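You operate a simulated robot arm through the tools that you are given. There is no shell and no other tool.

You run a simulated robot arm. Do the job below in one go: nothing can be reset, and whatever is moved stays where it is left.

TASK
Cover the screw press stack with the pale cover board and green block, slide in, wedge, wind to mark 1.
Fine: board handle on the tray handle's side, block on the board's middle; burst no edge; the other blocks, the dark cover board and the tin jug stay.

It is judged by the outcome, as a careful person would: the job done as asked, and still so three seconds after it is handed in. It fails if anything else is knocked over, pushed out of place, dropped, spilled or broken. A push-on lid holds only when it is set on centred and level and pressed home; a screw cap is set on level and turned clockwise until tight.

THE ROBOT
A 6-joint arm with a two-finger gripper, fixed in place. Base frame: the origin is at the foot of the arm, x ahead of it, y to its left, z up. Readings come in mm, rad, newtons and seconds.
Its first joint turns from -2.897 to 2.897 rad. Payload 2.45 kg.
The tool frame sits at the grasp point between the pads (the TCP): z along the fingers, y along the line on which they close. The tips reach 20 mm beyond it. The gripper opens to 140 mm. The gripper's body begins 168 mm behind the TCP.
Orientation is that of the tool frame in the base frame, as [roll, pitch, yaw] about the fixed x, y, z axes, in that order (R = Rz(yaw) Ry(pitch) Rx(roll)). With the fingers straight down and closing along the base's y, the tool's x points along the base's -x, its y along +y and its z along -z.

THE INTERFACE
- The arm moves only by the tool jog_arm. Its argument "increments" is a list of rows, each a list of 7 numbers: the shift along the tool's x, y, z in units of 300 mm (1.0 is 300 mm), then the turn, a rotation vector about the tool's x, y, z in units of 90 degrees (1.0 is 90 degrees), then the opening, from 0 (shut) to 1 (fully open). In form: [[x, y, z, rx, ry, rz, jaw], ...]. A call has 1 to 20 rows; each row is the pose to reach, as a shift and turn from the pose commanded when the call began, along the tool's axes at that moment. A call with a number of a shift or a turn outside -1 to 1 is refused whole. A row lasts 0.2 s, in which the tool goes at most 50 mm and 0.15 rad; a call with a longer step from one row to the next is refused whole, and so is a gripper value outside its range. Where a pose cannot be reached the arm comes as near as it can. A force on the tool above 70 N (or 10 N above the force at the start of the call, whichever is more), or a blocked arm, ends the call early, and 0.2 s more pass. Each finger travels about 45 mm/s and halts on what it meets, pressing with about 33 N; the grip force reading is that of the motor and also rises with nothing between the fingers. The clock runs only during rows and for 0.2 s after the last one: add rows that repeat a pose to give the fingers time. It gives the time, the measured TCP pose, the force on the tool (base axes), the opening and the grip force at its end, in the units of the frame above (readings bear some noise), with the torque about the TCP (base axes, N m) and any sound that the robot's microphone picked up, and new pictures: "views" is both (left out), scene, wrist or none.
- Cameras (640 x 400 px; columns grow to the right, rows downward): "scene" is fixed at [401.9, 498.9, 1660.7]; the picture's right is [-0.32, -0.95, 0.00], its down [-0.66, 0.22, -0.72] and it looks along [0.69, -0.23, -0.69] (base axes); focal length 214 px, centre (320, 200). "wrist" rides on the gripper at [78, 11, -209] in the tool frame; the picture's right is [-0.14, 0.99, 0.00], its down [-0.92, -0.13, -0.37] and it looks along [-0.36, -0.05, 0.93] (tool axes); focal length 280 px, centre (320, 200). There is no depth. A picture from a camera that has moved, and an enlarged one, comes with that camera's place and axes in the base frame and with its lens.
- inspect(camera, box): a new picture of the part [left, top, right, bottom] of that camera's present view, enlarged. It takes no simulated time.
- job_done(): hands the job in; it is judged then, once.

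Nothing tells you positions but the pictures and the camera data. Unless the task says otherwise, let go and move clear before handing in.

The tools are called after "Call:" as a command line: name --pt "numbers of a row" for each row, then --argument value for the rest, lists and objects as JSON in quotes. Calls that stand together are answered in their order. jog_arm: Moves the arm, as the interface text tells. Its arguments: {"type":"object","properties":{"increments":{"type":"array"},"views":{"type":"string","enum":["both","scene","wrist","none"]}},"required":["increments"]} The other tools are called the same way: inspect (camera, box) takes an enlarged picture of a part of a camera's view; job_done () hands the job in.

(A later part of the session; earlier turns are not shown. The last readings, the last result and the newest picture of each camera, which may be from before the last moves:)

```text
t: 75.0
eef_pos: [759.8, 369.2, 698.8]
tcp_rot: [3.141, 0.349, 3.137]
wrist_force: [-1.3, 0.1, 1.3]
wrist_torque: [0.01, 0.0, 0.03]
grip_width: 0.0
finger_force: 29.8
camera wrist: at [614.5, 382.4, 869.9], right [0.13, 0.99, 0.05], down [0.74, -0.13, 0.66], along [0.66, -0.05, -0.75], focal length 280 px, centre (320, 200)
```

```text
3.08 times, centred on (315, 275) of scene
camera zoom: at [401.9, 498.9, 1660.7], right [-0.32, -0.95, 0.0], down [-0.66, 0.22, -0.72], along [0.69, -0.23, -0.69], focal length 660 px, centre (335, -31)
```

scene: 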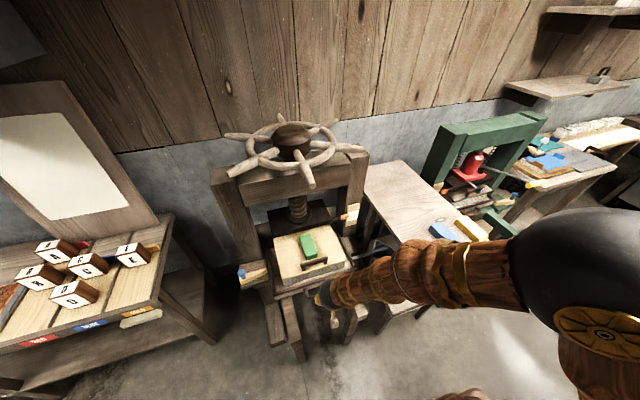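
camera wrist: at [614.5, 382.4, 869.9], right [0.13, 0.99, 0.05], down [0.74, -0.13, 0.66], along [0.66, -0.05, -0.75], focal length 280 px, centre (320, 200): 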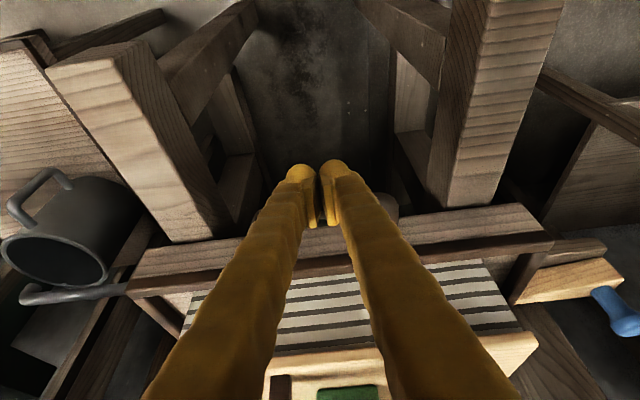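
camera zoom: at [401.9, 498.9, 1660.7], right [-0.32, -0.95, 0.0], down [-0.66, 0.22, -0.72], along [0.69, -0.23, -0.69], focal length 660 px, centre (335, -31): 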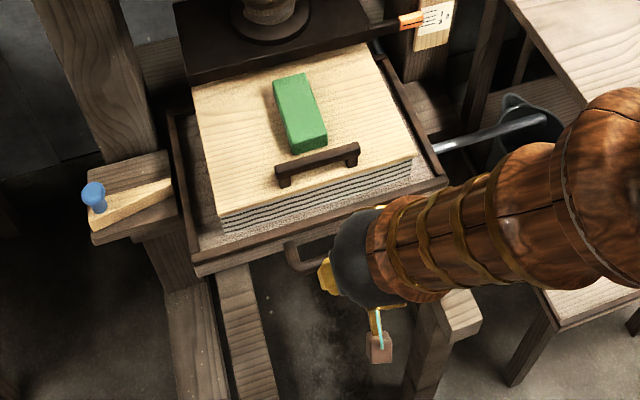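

The tray is halfway in, with the stack, board and block riding steadily. I'm continuing in shorter moves as the block nears the platen.

Call:
jog_arm --pt "-0.0063 0 0.0023 0 0 0 0" --pt "-0.0188 0 0.0068 0 0 0 0" --pt "-0.0376 0 0.0137 0 0 0 0" --pt "-0.0596 0 0.0217 0 0 0 0" --pt "-0.0815 0 0.0297 0 0 0 0" --pt "-0.1034 0 0.0376 0 0 0 0" --pt "-0.1222 0 0.0445 0 0 0 0" --pt "-0.1316 0 0.0479 0 0 0 0" --pt "-0.1348 0 0.049 0 0 0 0"

Call:
inspect --camera "scene" --box '[240, 200, 370, 310]'

Call:
inspect --camera "wrist" --box '[100, 180, 540, 400]'

```text
t: 77.0
eef_pos: [801.6, 370.6, 699.0]
tcp_rot: [3.141, 0.348, 3.141]
wrist_force: [-2.1, 0.6, 0.4]
wrist_torque: [0.01, 0.01, 0.07]
grip_width: 0.2
finger_force: 29.3
camera wrist: at [657.7, 382.3, 870.0], right [0.13, 0.99, 0.05], down [0.74, -0.13, 0.66], along [0.66, -0.05, -0.75], focal length 280 px, centre (320, 200)
```

scene: 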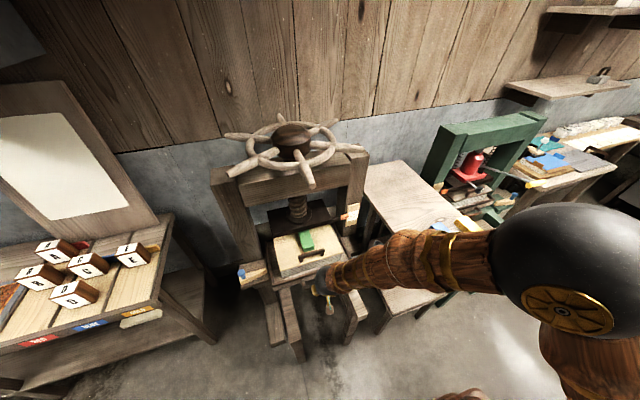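
wrist: 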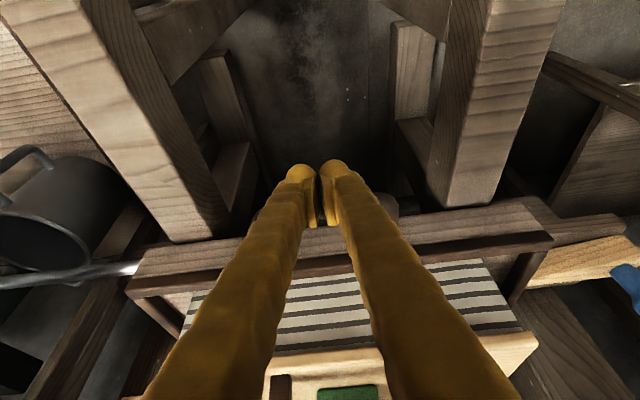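

```text
3.64 times, centred on (305, 255) of scene
camera zoom: at [401.9, 498.9, 1660.7], right [-0.32, -0.95, 0.0], down [-0.66, 0.22, -0.72], along [0.69, -0.23, -0.69], focal length 780 px, centre (374, 0)
```

zoom: 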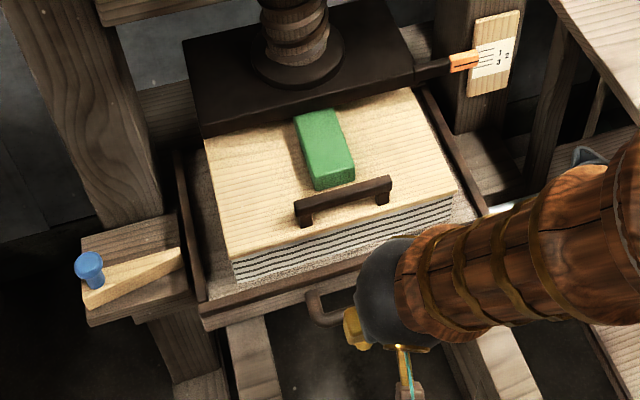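

```text
1.45 times, centred on (320, 290) of wrist
camera zoom: at [657.7, 382.3, 870.0], right [0.13, 0.99, 0.05], down [0.74, -0.13, 0.66], along [0.66, -0.05, -0.75], focal length 408 px, centre (320, 69)
```

zoom: 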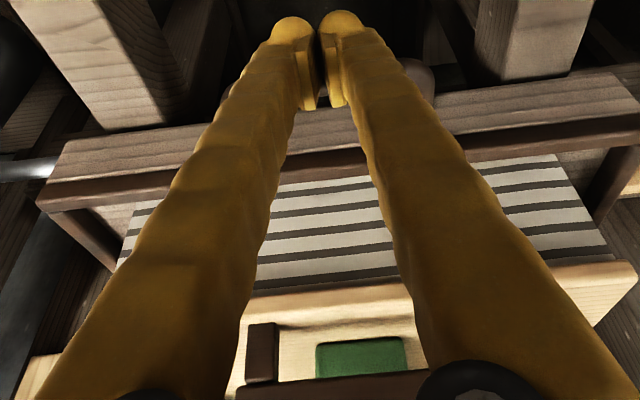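

The block passes under the platen with clearance. I'm pushing on in the same slow manner.

Call:
jog_arm --pt "-0.0063 0 0.0023 0 0 0 0" --pt "-0.0188 0 0.0068 0 0 0 0" --pt "-0.0376 0 0.0137 0 0 0 0" --pt "-0.0596 0 0.0217 0 0 0 0" --pt "-0.0815 0 0.0297 0 0 0 0" --pt "-0.1034 0 0.0376 0 0 0 0" --pt "-0.1254 0 0.0456 0 0 0 0" --pt "-0.1473 0 0.0536 0 0 0 0" --pt "-0.1661 0 0.0604 0 0 0 0" --pt "-0.1786 0 0.065 0 0 0 0" --pt "-0.188 0 0.0684 0 0 0 0"

Call:
inspect --camera "scene" --box '[225, 200, 370, 310]'

Call:
inspect --camera "wrist" --box '[100, 180, 640, 400]'

```text
t: 79.4
eef_pos: [862.7, 370.3, 699.4]
tcp_rot: [3.14, 0.351, 3.139]
wrist_force: [-0.3, 0.3, 1.1]
wrist_torque: [0.04, 0.03, 0.03]
grip_width: 0.0
finger_force: 29.1
camera wrist: at [717.6, 382.1, 870.4], right [0.13, 0.99, 0.05], down [0.74, -0.13, 0.66], along [0.66, -0.05, -0.75], focal length 280 px, centre (320, 200)
```

scene: 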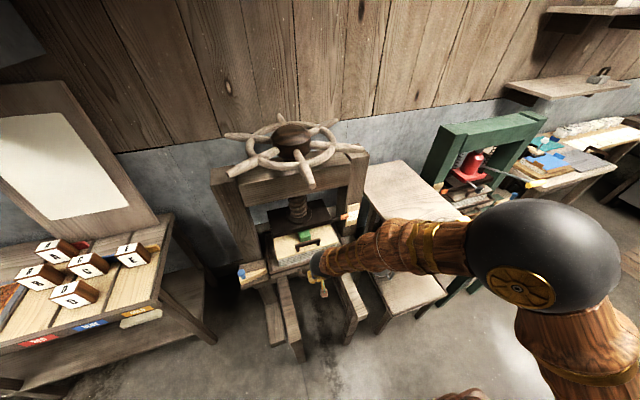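
wrist: 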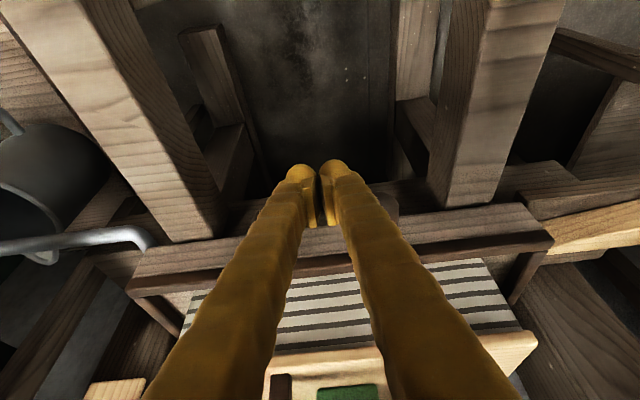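

```text
3.64 times, centred on (298, 255) of scene
camera zoom: at [401.9, 498.9, 1660.7], right [-0.32, -0.95, 0.0], down [-0.66, 0.22, -0.72], along [0.69, -0.23, -0.69], focal length 780 px, centre (402, 0)
```

zoom: 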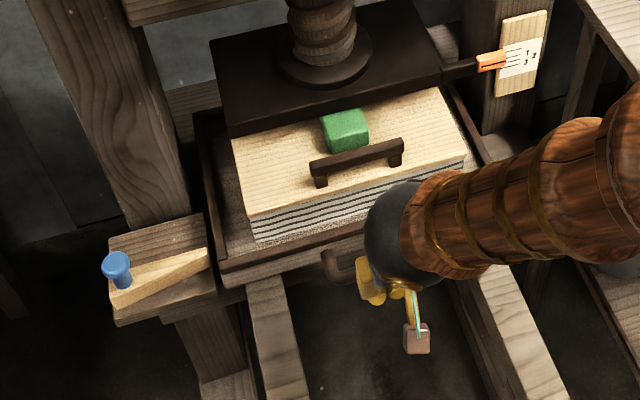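

```text
1.19 times, centred on (370, 290) of wrist
camera zoom: at [717.6, 382.1, 870.4], right [0.13, 0.99, 0.05], down [0.74, -0.13, 0.66], along [0.66, -0.05, -0.75], focal length 332 px, centre (261, 93)
```

zoom: 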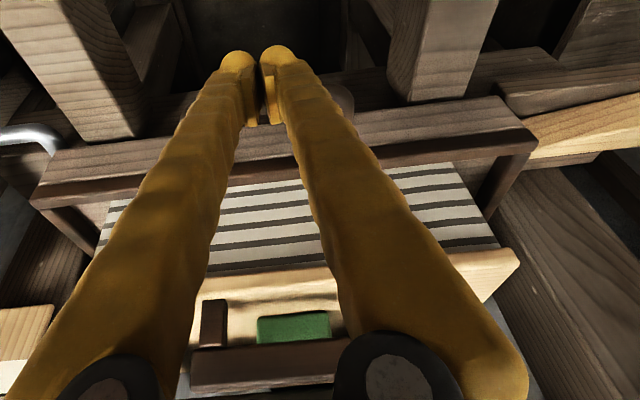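

Call:
inspect --camera "wrist" --box '[220, 140, 460, 260]'

Call:
inspect --camera "wrist" --box '[440, 130, 640, 280]'

Call:
inspect --camera "scene" --box '[225, 250, 325, 310]'

```text
2.67 times, centred on (340, 200) of wrist
camera zoom: at [717.6, 382.1, 870.4], right [0.13, 0.99, 0.05], down [0.74, -0.13, 0.66], along [0.66, -0.05, -0.75], focal length 748 px, centre (267, 200)
```

zoom: 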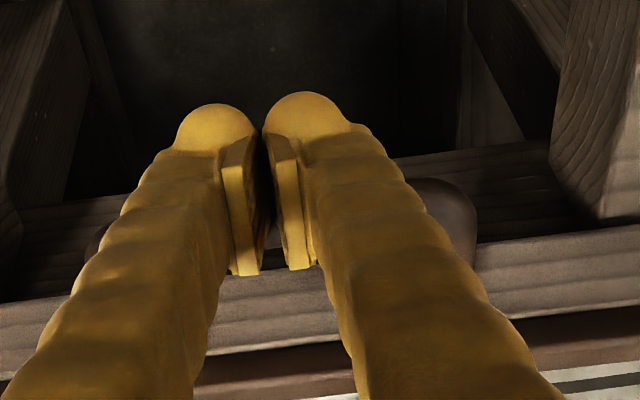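

```text
2.67 times, centred on (540, 205) of wrist
camera zoom: at [717.6, 382.1, 870.4], right [0.13, 0.99, 0.05], down [0.74, -0.13, 0.66], along [0.66, -0.05, -0.75], focal length 748 px, centre (-267, 187)
```

zoom: 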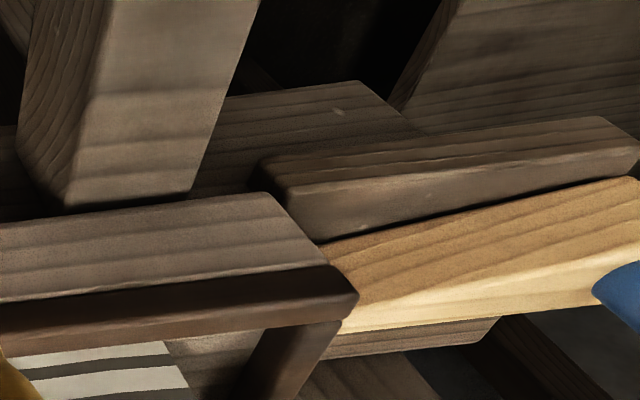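

```text
6.40 times, centred on (275, 280) of scene
camera zoom: at [401.9, 498.9, 1660.7], right [-0.32, -0.95, 0.0], down [-0.66, 0.22, -0.72], along [0.69, -0.23, -0.69], focal length 1373 px, centre (608, -312)
```

zoom: 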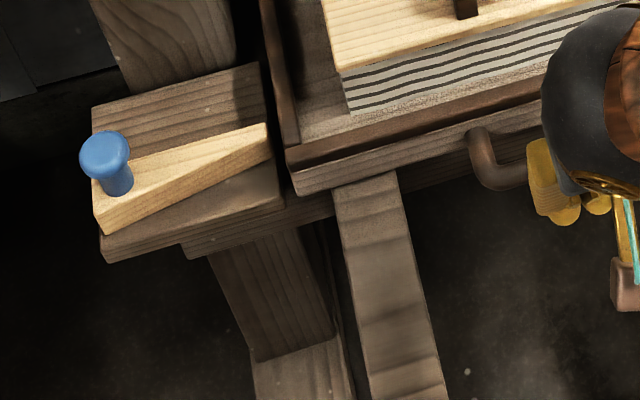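

The cross-beam's top is below the handle, so the fingertips clear it. I'm continuing in small pushes, watching for the end stop.

Call:
jog_arm --pt "-0.0063 0 0.0023 0 0 0 0" --pt "-0.0188 0 0.0068 0 0 0 0" --pt "-0.0345 0 0.0125 0 0 0 0" --pt "-0.0501 0 0.0182 0 0 0 0" --pt "-0.0658 0 0.0239 0 0 0 0" --pt "-0.0783 0 0.0285 0 0 0 0" --pt "-0.0877 0 0.0319 0 0 0 0" --pt "-0.0909 0 0.0331 0 0 0 0" --views "none"

Call:
inspect --camera "scene" --box '[225, 230, 345, 310]'

Call:
inspect --camera "wrist" --box '[220, 140, 460, 260]'

```text
t: 81.2
eef_pos: [891.2, 371.0, 700.1]
tcp_rot: [3.141, 0.348, 3.14]
wrist_force: [-1.8, 1.1, 0.0]
wrist_torque: [0.03, 0.01, 0.03]
grip_width: 0.2
finger_force: 28.9
```

```text
5.00 times, centred on (285, 270) of scene
camera zoom: at [401.9, 498.9, 1660.7], right [-0.32, -0.95, 0.0], down [-0.66, 0.22, -0.72], along [0.69, -0.23, -0.69], focal length 1072 px, centre (495, -150)
```

zoom: 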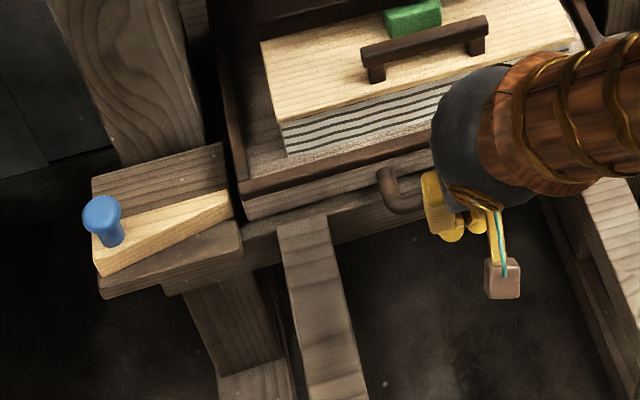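

```text
2.67 times, centred on (340, 200) of wrist
camera zoom: at [746.8, 382.3, 870.2], right [0.13, 0.99, 0.05], down [0.74, -0.13, 0.66], along [0.66, -0.05, -0.75], focal length 748 px, centre (267, 200)
```

zoom: 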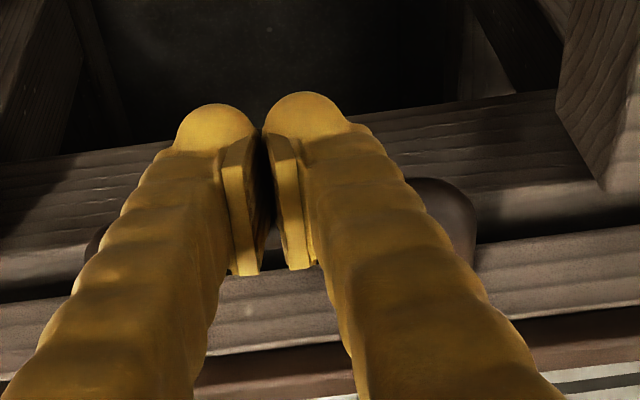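

Call:
jog_arm --pt "-0.0063 0 0.0023 0 0 0 0" --pt "-0.0188 0 0.0068 0 0 0 0" --pt "-0.0345 0 0.0125 0 0 0 0" --pt "-0.047 0 0.0171 0 0 0 0" --pt "-0.0564 0 0.0205 0 0 0 0" --pt "-0.0627 0 0.0228 0 0 0 0" --views "none"

Call:
inspect --camera "scene" --box '[225, 230, 345, 310]'

Call:
inspect --camera "wrist" --box '[440, 130, 640, 280]'

```text
t: 82.6
eef_pos: [910.7, 369.8, 699.6]
tcp_rot: [3.14, 0.349, 3.14]
wrist_force: [-0.3, 0.6, 1.7]
wrist_torque: [0.02, -0.03, 0.01]
grip_width: 0.0
finger_force: 28.9
```

```text
5.00 times, centred on (285, 270) of scene
camera zoom: at [401.9, 498.9, 1660.7], right [-0.32, -0.95, 0.0], down [-0.66, 0.22, -0.72], along [0.69, -0.23, -0.69], focal length 1072 px, centre (495, -150)
```

zoom: 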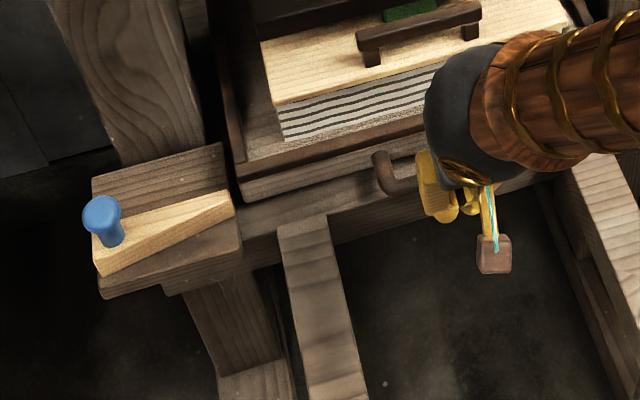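

```text
2.67 times, centred on (540, 205) of wrist
camera zoom: at [766.6, 382.0, 870.5], right [0.13, 0.99, 0.05], down [0.74, -0.13, 0.66], along [0.66, -0.05, -0.75], focal length 748 px, centre (-267, 187)
```

zoom: 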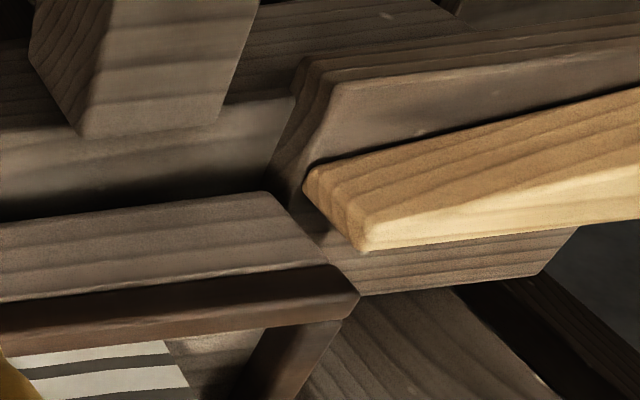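

Call:
jog_arm --pt "-0.0063 0 0.0023 0 0 0 0" --pt "-0.0157 0 0.0057 0 0 0 0" --pt "-0.0251 0 0.0091 0 0 0 0" --pt "-0.0313 0 0.0114 0 0 0 0" --views "none"

Call:
inspect --camera "scene" --box '[225, 230, 345, 310]'

Call:
inspect --camera "wrist" --box '[440, 130, 640, 280]'

```text
t: 83.6
eef_pos: [919.2, 369.9, 699.3]
tcp_rot: [-3.139, 0.345, -3.141]
wrist_force: [-51.2, 0.5, 22.1]
wrist_torque: [0.12, 0.04, 0.25]
grip_width: 6.1
finger_force: 29.0
```

```text
5.00 times, centred on (285, 270) of scene
camera zoom: at [401.9, 498.9, 1660.7], right [-0.32, -0.95, 0.0], down [-0.66, 0.22, -0.72], along [0.69, -0.23, -0.69], focal length 1072 px, centre (495, -150)
```

zoom: 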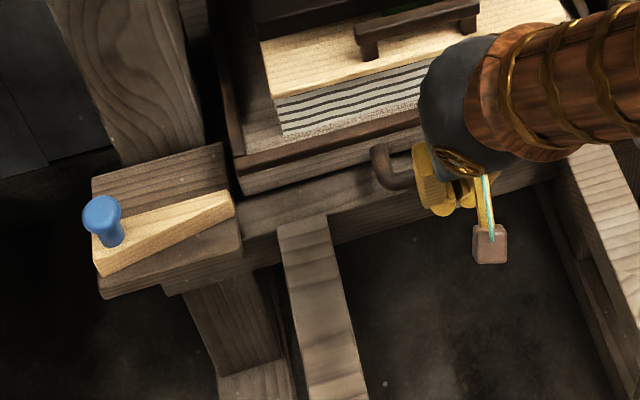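

```text
2.67 times, centred on (540, 205) of wrist
camera zoom: at [775.0, 382.7, 870.5], right [0.13, 0.99, 0.04], down [0.74, -0.13, 0.66], along [0.66, -0.05, -0.75], focal length 748 px, centre (-267, 187)
```

zoom: 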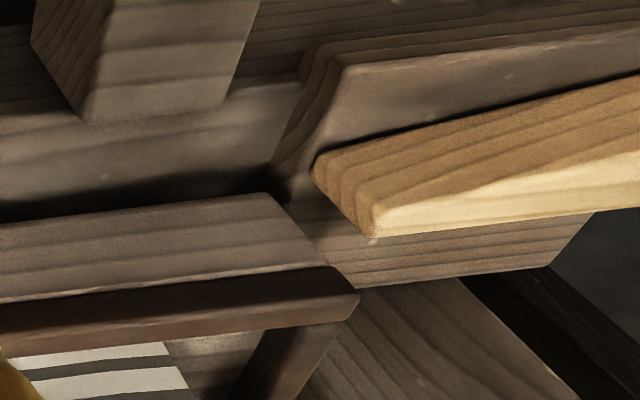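

The tray has hit its end stop (about 51 N), having slid roughly 329 mm. I'm backing the fingers off the handle.

Call:
jog_arm --pt "0.02 0 -0.007 0 0 0 0" --pt "0.06 0 -0.022 0 0 0 0" --pt "0.12 0 -0.044 0 0 0 0" --pt "0.19 0 -0.068 0 0 0 0" --pt "0.28 0 -0.1 0 0 0 0" --pt "0.35 0 -0.15 0 0 0 0" --pt "0.37 0 -0.27 0 0 0 0" --pt "0.33 0 -0.39 0 0 0 0" --pt "0.29 0 -0.5 0 0 0 0"

Call:
inspect --camera "wrist" --box '[100, 100, 640, 400]'

Call:
inspect --camera "scene" --box '[220, 180, 370, 310]'

```text
t: 85.6
eef_pos: [787.7, 370.8, 811.0]
tcp_rot: [-3.141, 0.35, 3.14]
wrist_force: [0.4, -0.9, -0.8]
wrist_torque: [0.01, 0.0, 0.03]
grip_width: 0.0
finger_force: 29.8
camera wrist: at [642.8, 383.1, 981.6], right [0.13, 0.99, 0.05], down [0.74, -0.13, 0.66], along [0.66, -0.05, -0.75], focal length 280 px, centre (320, 200)
```

scene: 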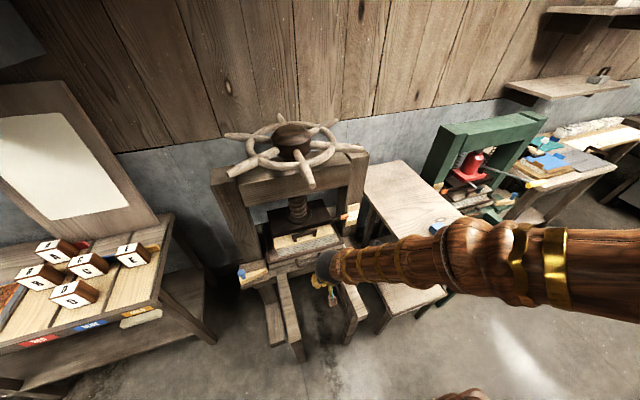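
wrist: 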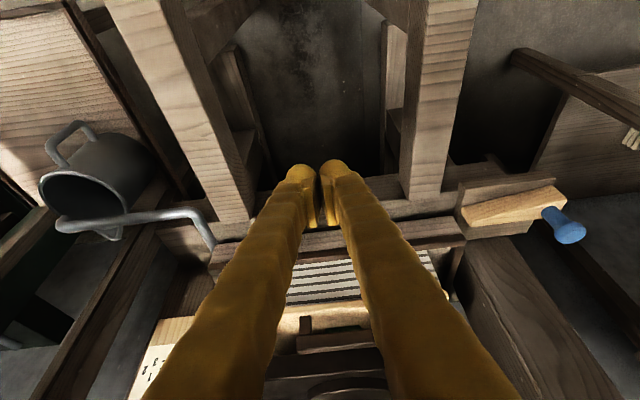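

```text
1.19 times, centred on (370, 250) of wrist
camera zoom: at [642.8, 383.1, 981.6], right [0.13, 0.99, 0.05], down [0.74, -0.13, 0.66], along [0.66, -0.05, -0.75], focal length 332 px, centre (261, 141)
```

zoom: 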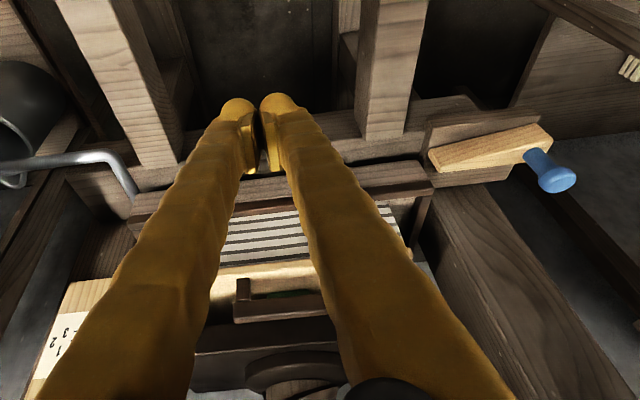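

```text
3.08 times, centred on (295, 245) of scene
camera zoom: at [401.9, 498.9, 1660.7], right [-0.32, -0.95, 0.0], down [-0.66, 0.22, -0.72], along [0.69, -0.23, -0.69], focal length 660 px, centre (397, 62)
```

zoom: 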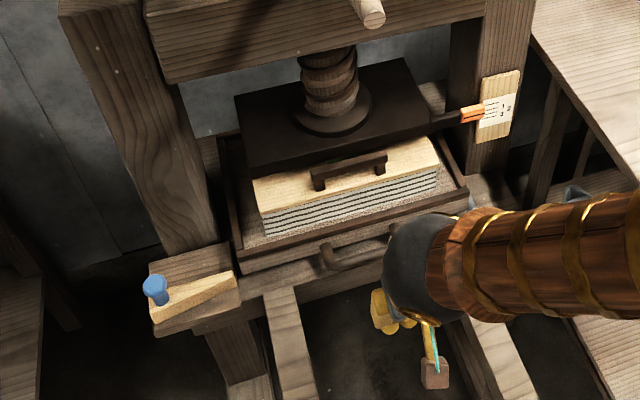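

The tray is fully in, with its front face just behind the wedge's line. I'm moving over with a steeper tilt to look at the wedge and knob from close by.

Call:
jog_arm --pt "-0.018 0.11 -0.011 0 -0.035 0 0" --pt "-0.036 0.22 -0.022 0 -0.07 0 0" --pt "-0.054 0.33 -0.032 0 -0.105 0 0" --pt "-0.072 0.44 -0.043 0 -0.14 0 0" --pt "-0.09 0.55 -0.054 0 -0.175 0 0" --pt "-0.108 0.66 -0.064 0 -0.21 0 0" --pt "-0.127 0.78 -0.075 0 -0.245 0 0" --pt "-0.145 0.897 -0.086 0 -0.278 0 0"

Call:
inspect --camera "wrist" --box '[200, 0, 440, 200]'

```text
t: 87.4
eef_pos: [821.3, 640.4, 849.9]
tcp_rot: [3.141, 0.788, 3.137]
wrist_force: [-0.7, 0.4, 1.4]
wrist_torque: [-0.03, 0.03, -0.04]
grip_width: 0.3
finger_force: 29.5
camera wrist: at [617.8, 652.8, 943.9], right [0.1, 0.99, 0.1], down [0.39, -0.13, 0.91], along [0.92, -0.05, -0.4], focal length 280 px, centre (320, 200)
```

scene: 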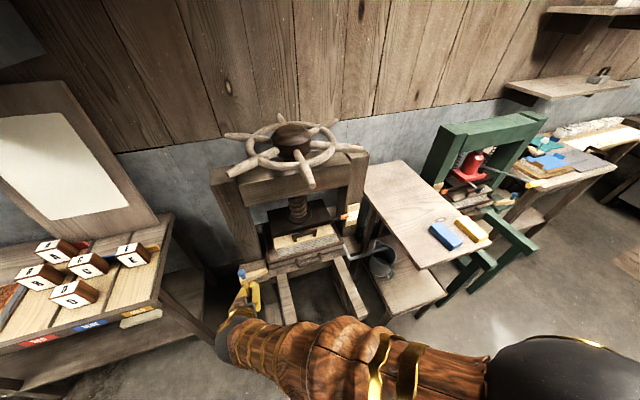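
wrist: 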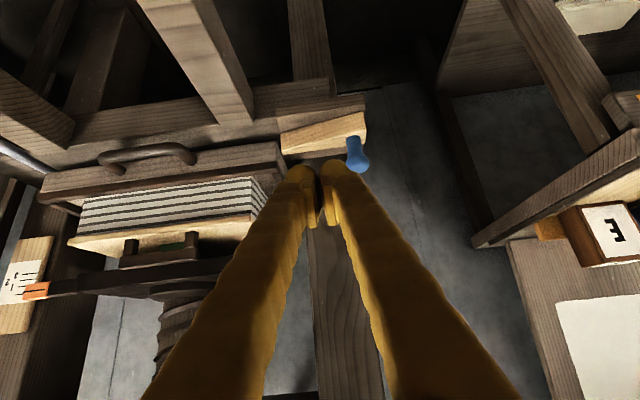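

```text
2.00 times, centred on (320, 100) of wrist
camera zoom: at [617.8, 652.8, 943.9], right [0.1, 0.99, 0.1], down [0.39, -0.13, 0.91], along [0.92, -0.05, -0.4], focal length 561 px, centre (320, 400)
```

zoom: 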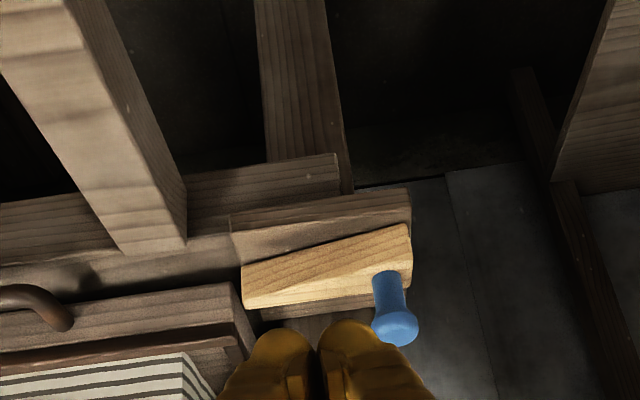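

Call:
inspect --camera "wrist" --box '[260, 80, 390, 190]'

Call:
inspect --camera "wrist" --box '[0, 170, 280, 330]'

```text
3.64 times, centred on (325, 135) of wrist
camera zoom: at [617.8, 652.8, 943.9], right [0.1, 0.99, 0.1], down [0.39, -0.13, 0.91], along [0.92, -0.05, -0.4], focal length 1020 px, centre (302, 436)
```

zoom: 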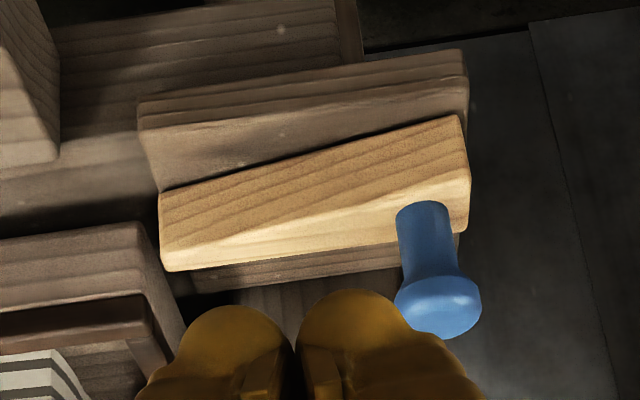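

```text
2.29 times, centred on (140, 250) of wrist
camera zoom: at [617.8, 652.8, 943.9], right [0.1, 0.99, 0.1], down [0.39, -0.13, 0.91], along [0.92, -0.05, -0.4], focal length 641 px, centre (731, 86)
```

zoom: 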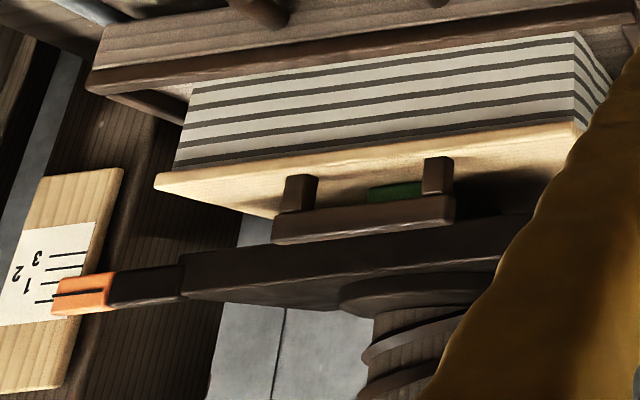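

The tray's front face now lies just behind the wedge's straight face, and the knob head is near (976, 692, 733). I'll turn the tool about 20° toward the knob and open the jaws, before reaching out to it.

Call:
jog_arm --pt "-0.02 0.008 0.02 -0.04 0 -0.04 0.2" --pt "-0.045 0.016 0.045 -0.08 0 -0.08 0.4" --pt "-0.07 0.024 0.07 -0.12 0 -0.12 0.5" --pt "-0.092 0.033 0.092 -0.157 0 -0.157 0.5" --pt "-0.092 0.033 0.092 -0.157 0 -0.157 0.5"

```text
t: 88.6
eef_pos: [859.4, 649.5, 850.2]
tcp_rot: [-3.141, 0.785, -2.794]
wrist_force: [-0.4, -0.3, 0.3]
wrist_torque: [0.03, 0.02, 0.05]
grip_width: 70.0
finger_force: 0.0
camera wrist: at [665.4, 591.5, 944.1], right [-0.25, 0.96, 0.1], down [0.41, 0.01, 0.91], along [0.88, 0.26, -0.4], focal length 280 px, centre (320, 200)
```

scene: 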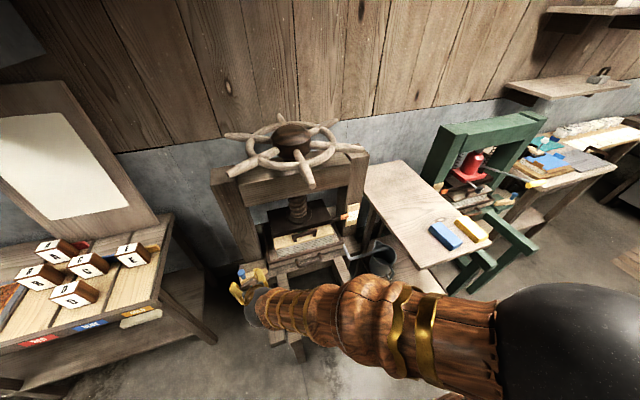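
wrist: 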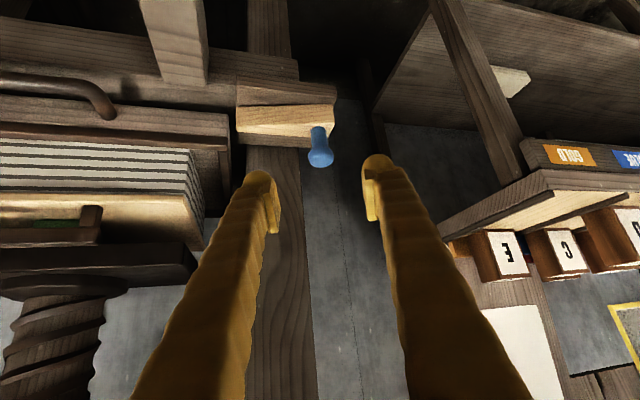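

Call:
jog_arm --pt "0.002 0 0.07 0 -0.028 0 0.5" --pt "0.005 0 0.14 0 -0.056 0 0.5" --pt "0.007 0 0.22 0 -0.084 0 0.5" --pt "0.009 0 0.285 0 -0.111 0 0.5" --pt "0.009 0 0.285 0 -0.111 0 0.5"

Call:
inspect --camera "wrist" --box '[200, 60, 440, 260]'

Call:
inspect --camera "scene" --box '[210, 240, 310, 320]'

```text
t: 89.8
eef_pos: [914.5, 668.8, 787.8]
tcp_rot: [-3.141, 0.958, -2.795]
wrist_force: [0.2, -0.2, 0.9]
wrist_torque: [-0.02, 0.02, -0.05]
grip_width: 70.2
finger_force: 0.1
camera wrist: at [708.1, 606.4, 844.4], right [-0.26, 0.96, 0.11], down [0.26, -0.04, 0.97], along [0.93, 0.28, -0.23], focal length 280 px, centre (320, 200)
```

scene: 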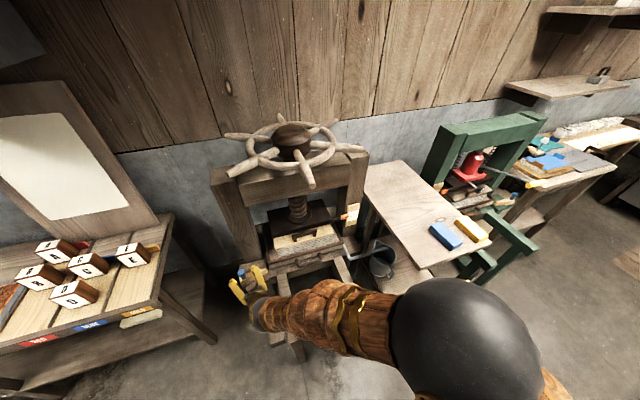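
wrist: 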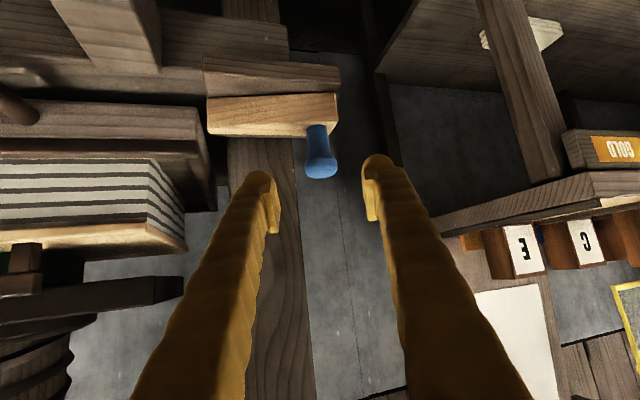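

```text
2.00 times, centred on (320, 160) of wrist
camera zoom: at [708.1, 606.4, 844.4], right [-0.26, 0.96, 0.11], down [0.26, -0.04, 0.97], along [0.93, 0.28, -0.23], focal length 561 px, centre (320, 280)
```

zoom: 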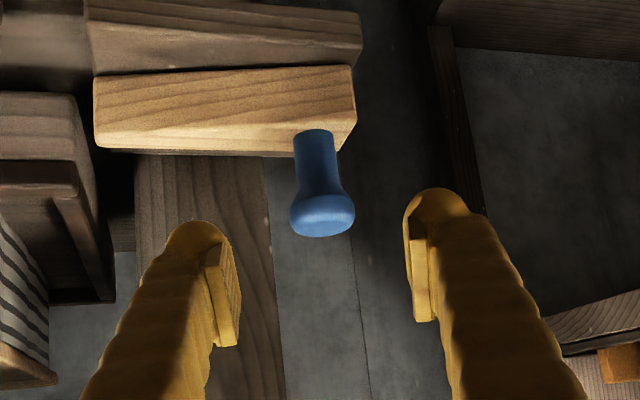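

```text
5.00 times, centred on (260, 280) of scene
camera zoom: at [401.9, 498.9, 1660.7], right [-0.32, -0.95, 0.0], down [-0.66, 0.22, -0.72], along [0.69, -0.23, -0.69], focal length 1072 px, centre (620, -200)
```

zoom: 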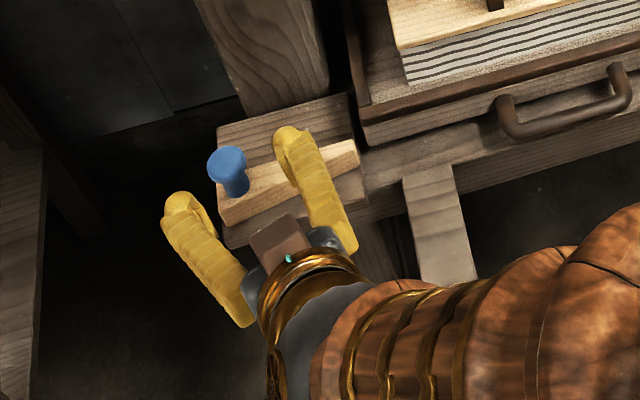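

The knob head lies right on the tool axis, about 80 mm ahead. I'm approaching along the axis in two steps.

Call:
jog_arm --pt "-0.005 0.003 0.06 0 0 0 0.5" --pt "-0.01 0.005 0.12 0 0 0 0.5" --pt "-0.017 0.005 0.18 0 0 0 0.5" --pt "-0.017 0.005 0.18 0 0 0 0.5"

Call:
inspect --camera "wrist" --box '[220, 80, 420, 260]'

Call:
inspect --camera "scene" --box '[215, 235, 295, 305]'

```text
t: 90.8
eef_pos: [958.5, 686.9, 761.2]
tcp_rot: [-3.141, 0.96, -2.793]
wrist_force: [-0.9, 0.8, 0.9]
wrist_torque: [-0.05, 0.0, 0.0]
grip_width: 69.8
finger_force: 0.0
camera wrist: at [752.1, 624.7, 818.0], right [-0.26, 0.96, 0.11], down [0.26, -0.04, 0.97], along [0.93, 0.28, -0.23], focal length 280 px, centre (320, 200)
```

scene: 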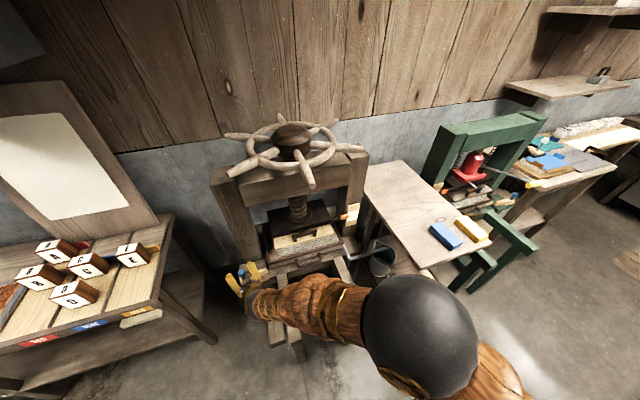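
wrist: 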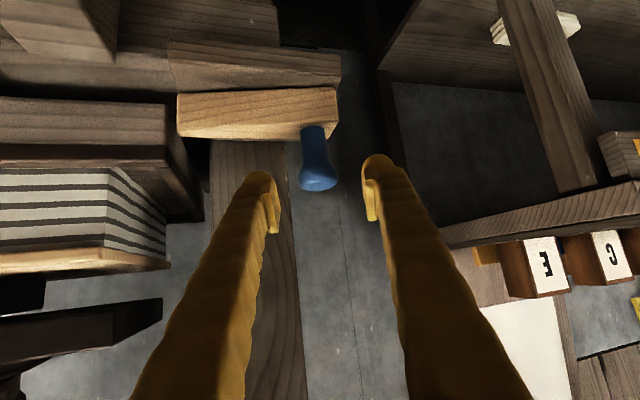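

```text
2.22 times, centred on (320, 170) of wrist
camera zoom: at [752.1, 624.7, 818.0], right [-0.26, 0.96, 0.11], down [0.26, -0.04, 0.97], along [0.93, 0.28, -0.23], focal length 623 px, centre (320, 267)
```

zoom: 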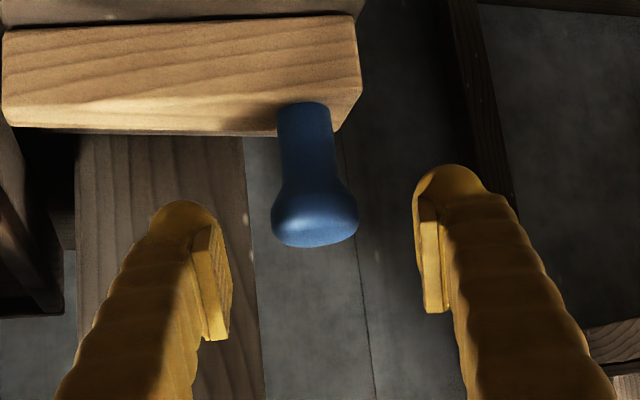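

```text
5.71 times, centred on (255, 270) of scene
camera zoom: at [401.9, 498.9, 1660.7], right [-0.32, -0.95, 0.0], down [-0.66, 0.22, -0.72], along [0.69, -0.23, -0.69], focal length 1226 px, centre (691, -200)
```

zoom: 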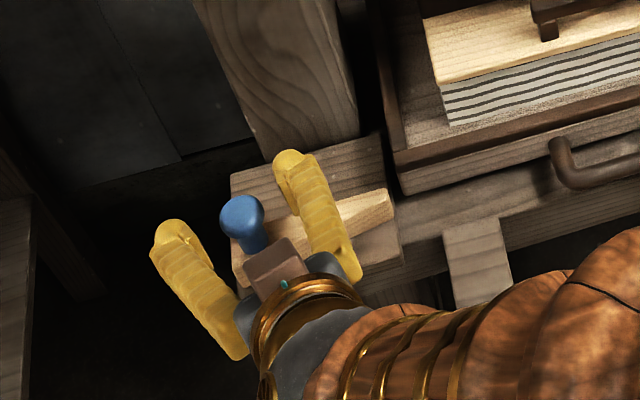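

Call:
jog_arm --pt "0 -0.003 0.03 0 0 0 0.5" --pt "0 -0.006 0.06 0 0 0 0.5" --pt "0 -0.006 0.085 0 0 0 0.5" --pt "0 -0.006 0.095 0 0 0 0.5"

Call:
inspect --camera "wrist" --box '[220, 80, 420, 260]'

Call:
inspect --camera "scene" --box '[215, 235, 295, 305]'

```text
t: 91.8
eef_pos: [980.4, 692.6, 744.1]
tcp_rot: [-3.141, 0.961, -2.793]
wrist_force: [0.0, 0.5, 0.3]
wrist_torque: [0.0, 0.0, -0.02]
grip_width: 70.0
finger_force: 0.1
camera wrist: at [774.4, 631.0, 801.4], right [-0.26, 0.96, 0.11], down [0.26, -0.04, 0.97], along [0.93, 0.28, -0.23], focal length 280 px, centre (320, 200)
```

scene: 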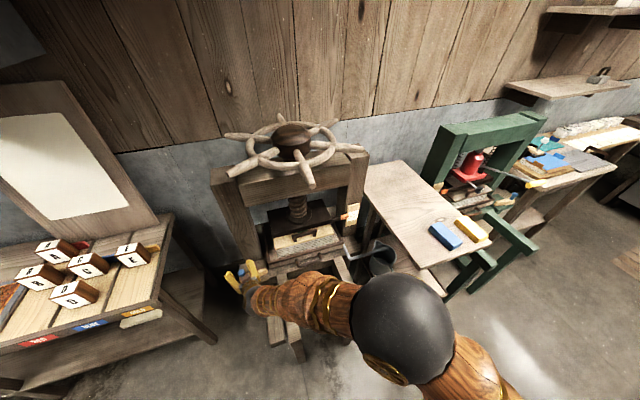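
wrist: 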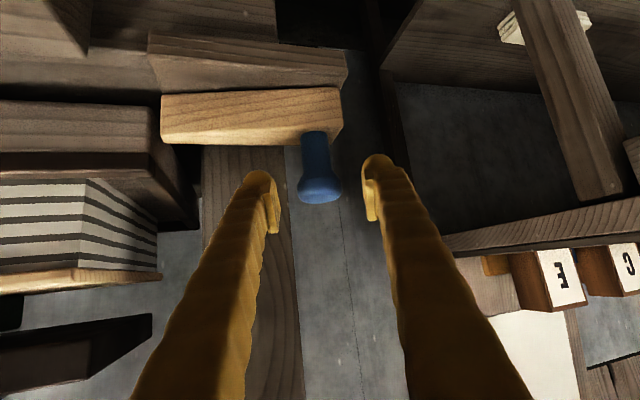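

```text
2.22 times, centred on (320, 170) of wrist
camera zoom: at [774.4, 631.0, 801.4], right [-0.26, 0.96, 0.11], down [0.26, -0.04, 0.97], along [0.93, 0.28, -0.23], focal length 623 px, centre (320, 267)
```

zoom: 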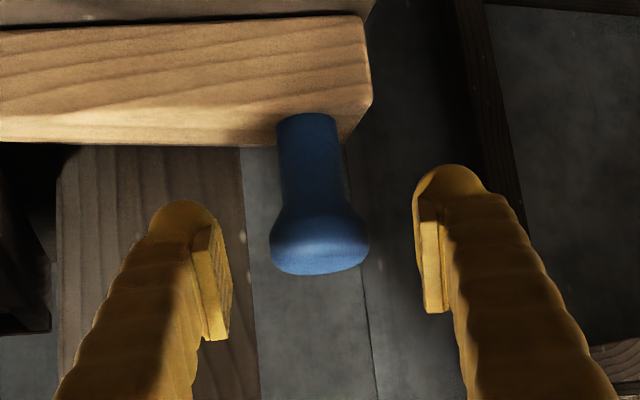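

```text
5.71 times, centred on (255, 270) of scene
camera zoom: at [401.9, 498.9, 1660.7], right [-0.32, -0.95, 0.0], down [-0.66, 0.22, -0.72], along [0.69, -0.23, -0.69], focal length 1226 px, centre (691, -200)
```

zoom: 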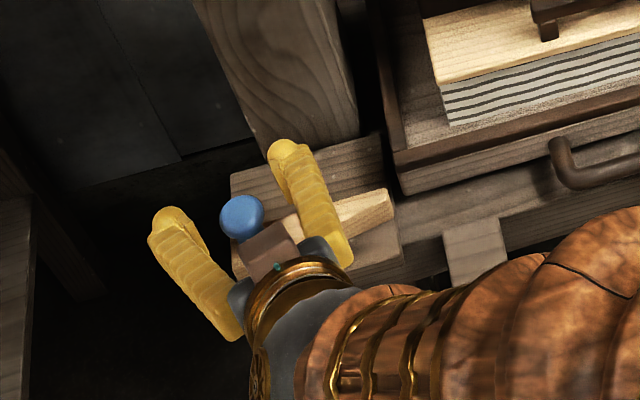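

The knob is between the pads. I'm closing on it.

Call:
jog_arm --pt "0 0 0 0 0 0 0.35" --pt "0 0 0 0 0 0 0.2" --pt "0 0 0 0 0 0 0.1" --pt "0 0 0 0 0 0 0.0" --pt "0 0 0 0 0 0 0.0"

Call:
inspect --camera "wrist" --box '[120, 60, 440, 260]'

```text
t: 93.0
eef_pos: [980.7, 693.9, 743.3]
tcp_rot: [-3.141, 0.959, -2.794]
wrist_force: [-5.6, 1.1, 0.4]
wrist_torque: [-0.03, 0.03, 0.01]
grip_width: 30.1
finger_force: 45.0
camera wrist: at [774.2, 631.1, 801.5], right [-0.26, 0.96, 0.11], down [0.26, -0.04, 0.97], along [0.93, 0.28, -0.23], focal length 280 px, centre (320, 200)
```

scene: 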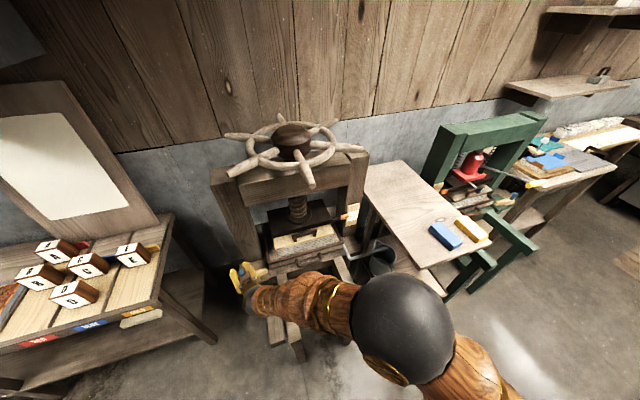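
wrist: 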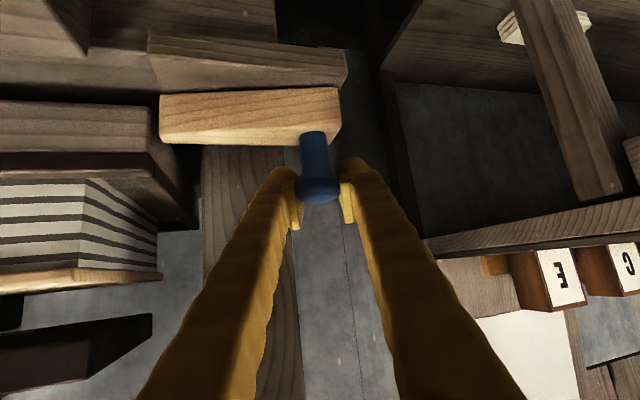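

```text
2.00 times, centred on (280, 160) of wrist
camera zoom: at [774.2, 631.1, 801.5], right [-0.26, 0.96, 0.11], down [0.26, -0.04, 0.97], along [0.93, 0.28, -0.23], focal length 561 px, centre (400, 280)
```

zoom: 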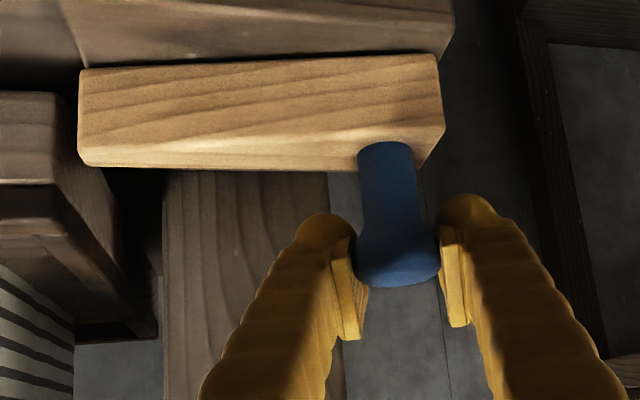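

The knob is held. I'll push the wedge in toward -y in small steps, reading the force as it goes.

Call:
jog_arm --pt "0.0033 -0.0157 -0.0046 0 0 0 0" --pt "0.0065 -0.0313 -0.0093 0 0 0 0" --pt "0.0098 -0.047 -0.0139 0 0 0 0" --pt "0.013 -0.0627 -0.0186 0 0 0 0"

Call:
inspect --camera "wrist" --box '[120, 60, 440, 260]'

Call:
inspect --camera "scene" --box '[225, 230, 345, 310]'

```text
t: 94.0
eef_pos: [980.8, 673.6, 744.4]
tcp_rot: [3.141, 0.959, -2.795]
wrist_force: [-30.1, 0.4, 6.9]
wrist_torque: [-0.02, 0.36, -0.05]
grip_width: 29.9
finger_force: 44.9
camera wrist: at [774.3, 610.5, 801.5], right [-0.26, 0.96, 0.11], down [0.26, -0.04, 0.97], along [0.93, 0.28, -0.23], focal length 280 px, centre (320, 200)
```

scene: 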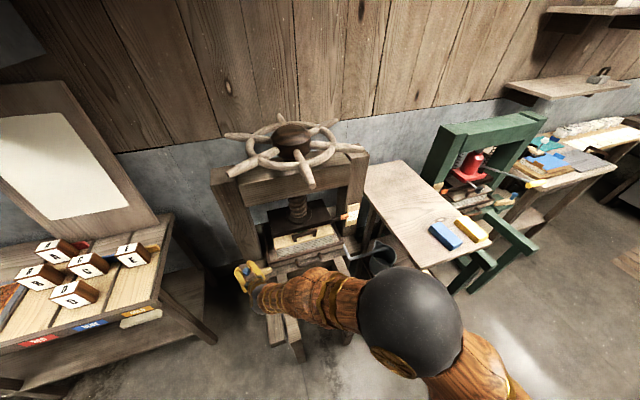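
wrist: 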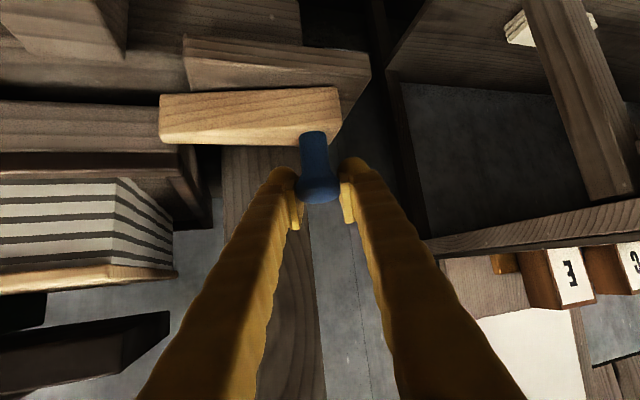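

```text
2.00 times, centred on (280, 160) of wrist
camera zoom: at [774.3, 610.5, 801.5], right [-0.26, 0.96, 0.11], down [0.26, -0.04, 0.97], along [0.93, 0.28, -0.23], focal length 561 px, centre (400, 280)
```

zoom: 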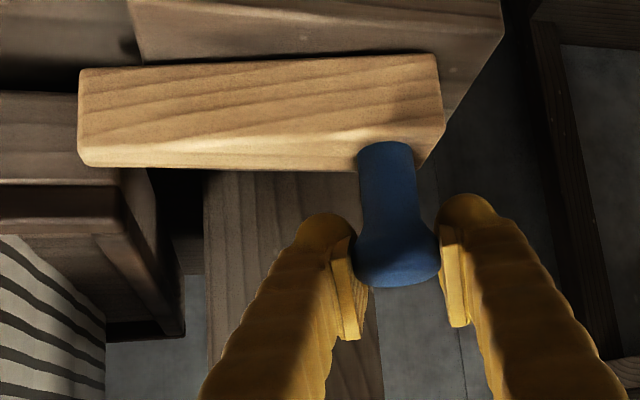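

```text
5.00 times, centred on (285, 270) of scene
camera zoom: at [401.9, 498.9, 1660.7], right [-0.32, -0.95, 0.0], down [-0.66, 0.22, -0.72], along [0.69, -0.23, -0.69], focal length 1072 px, centre (495, -150)
```

zoom: 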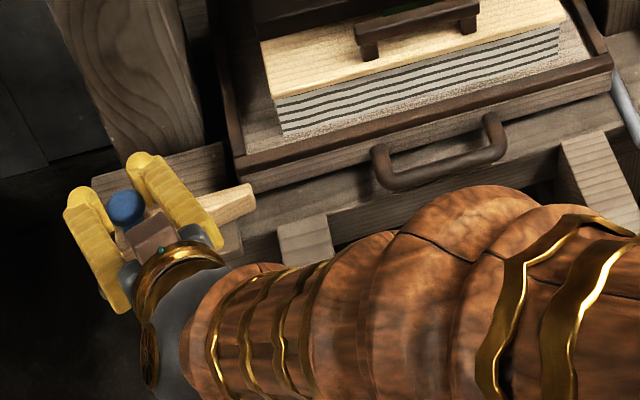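

The wedge slides freely in y, with a side load of about 30 N in x. I'll let the tool give about 2 mm in -x while pushing further.

Call:
jog_arm --pt "0.005 -0.0145 -0.0072 0 0 0 0" --pt "0.0101 -0.0291 -0.0144 0 0 0 0" --pt "0.0101 -0.0291 -0.0144 0 0 0 0" --views "none"

Call:
inspect --camera "wrist" --box '[120, 60, 440, 260]'

```text
t: 94.8
eef_pos: [980.5, 662.6, 744.3]
tcp_rot: [3.141, 0.959, -2.797]
wrist_force: [23.0, -1.9, -11.8]
wrist_torque: [0.08, -0.29, 0.11]
grip_width: 30.0
finger_force: 45.1
```

```text
2.00 times, centred on (280, 160) of wrist
camera zoom: at [774.1, 599.8, 801.3], right [-0.26, 0.96, 0.11], down [0.26, -0.04, 0.97], along [0.93, 0.28, -0.23], focal length 561 px, centre (400, 280)
```

zoom: 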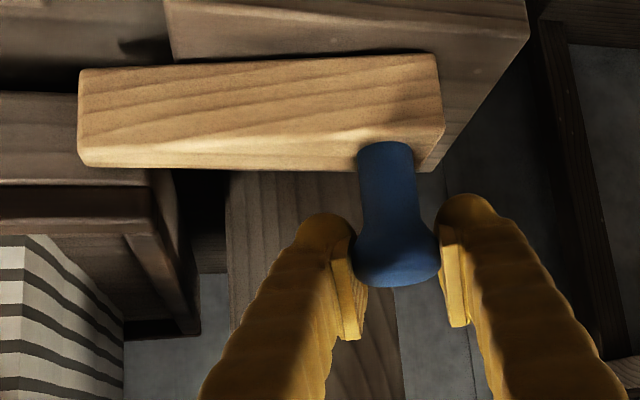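

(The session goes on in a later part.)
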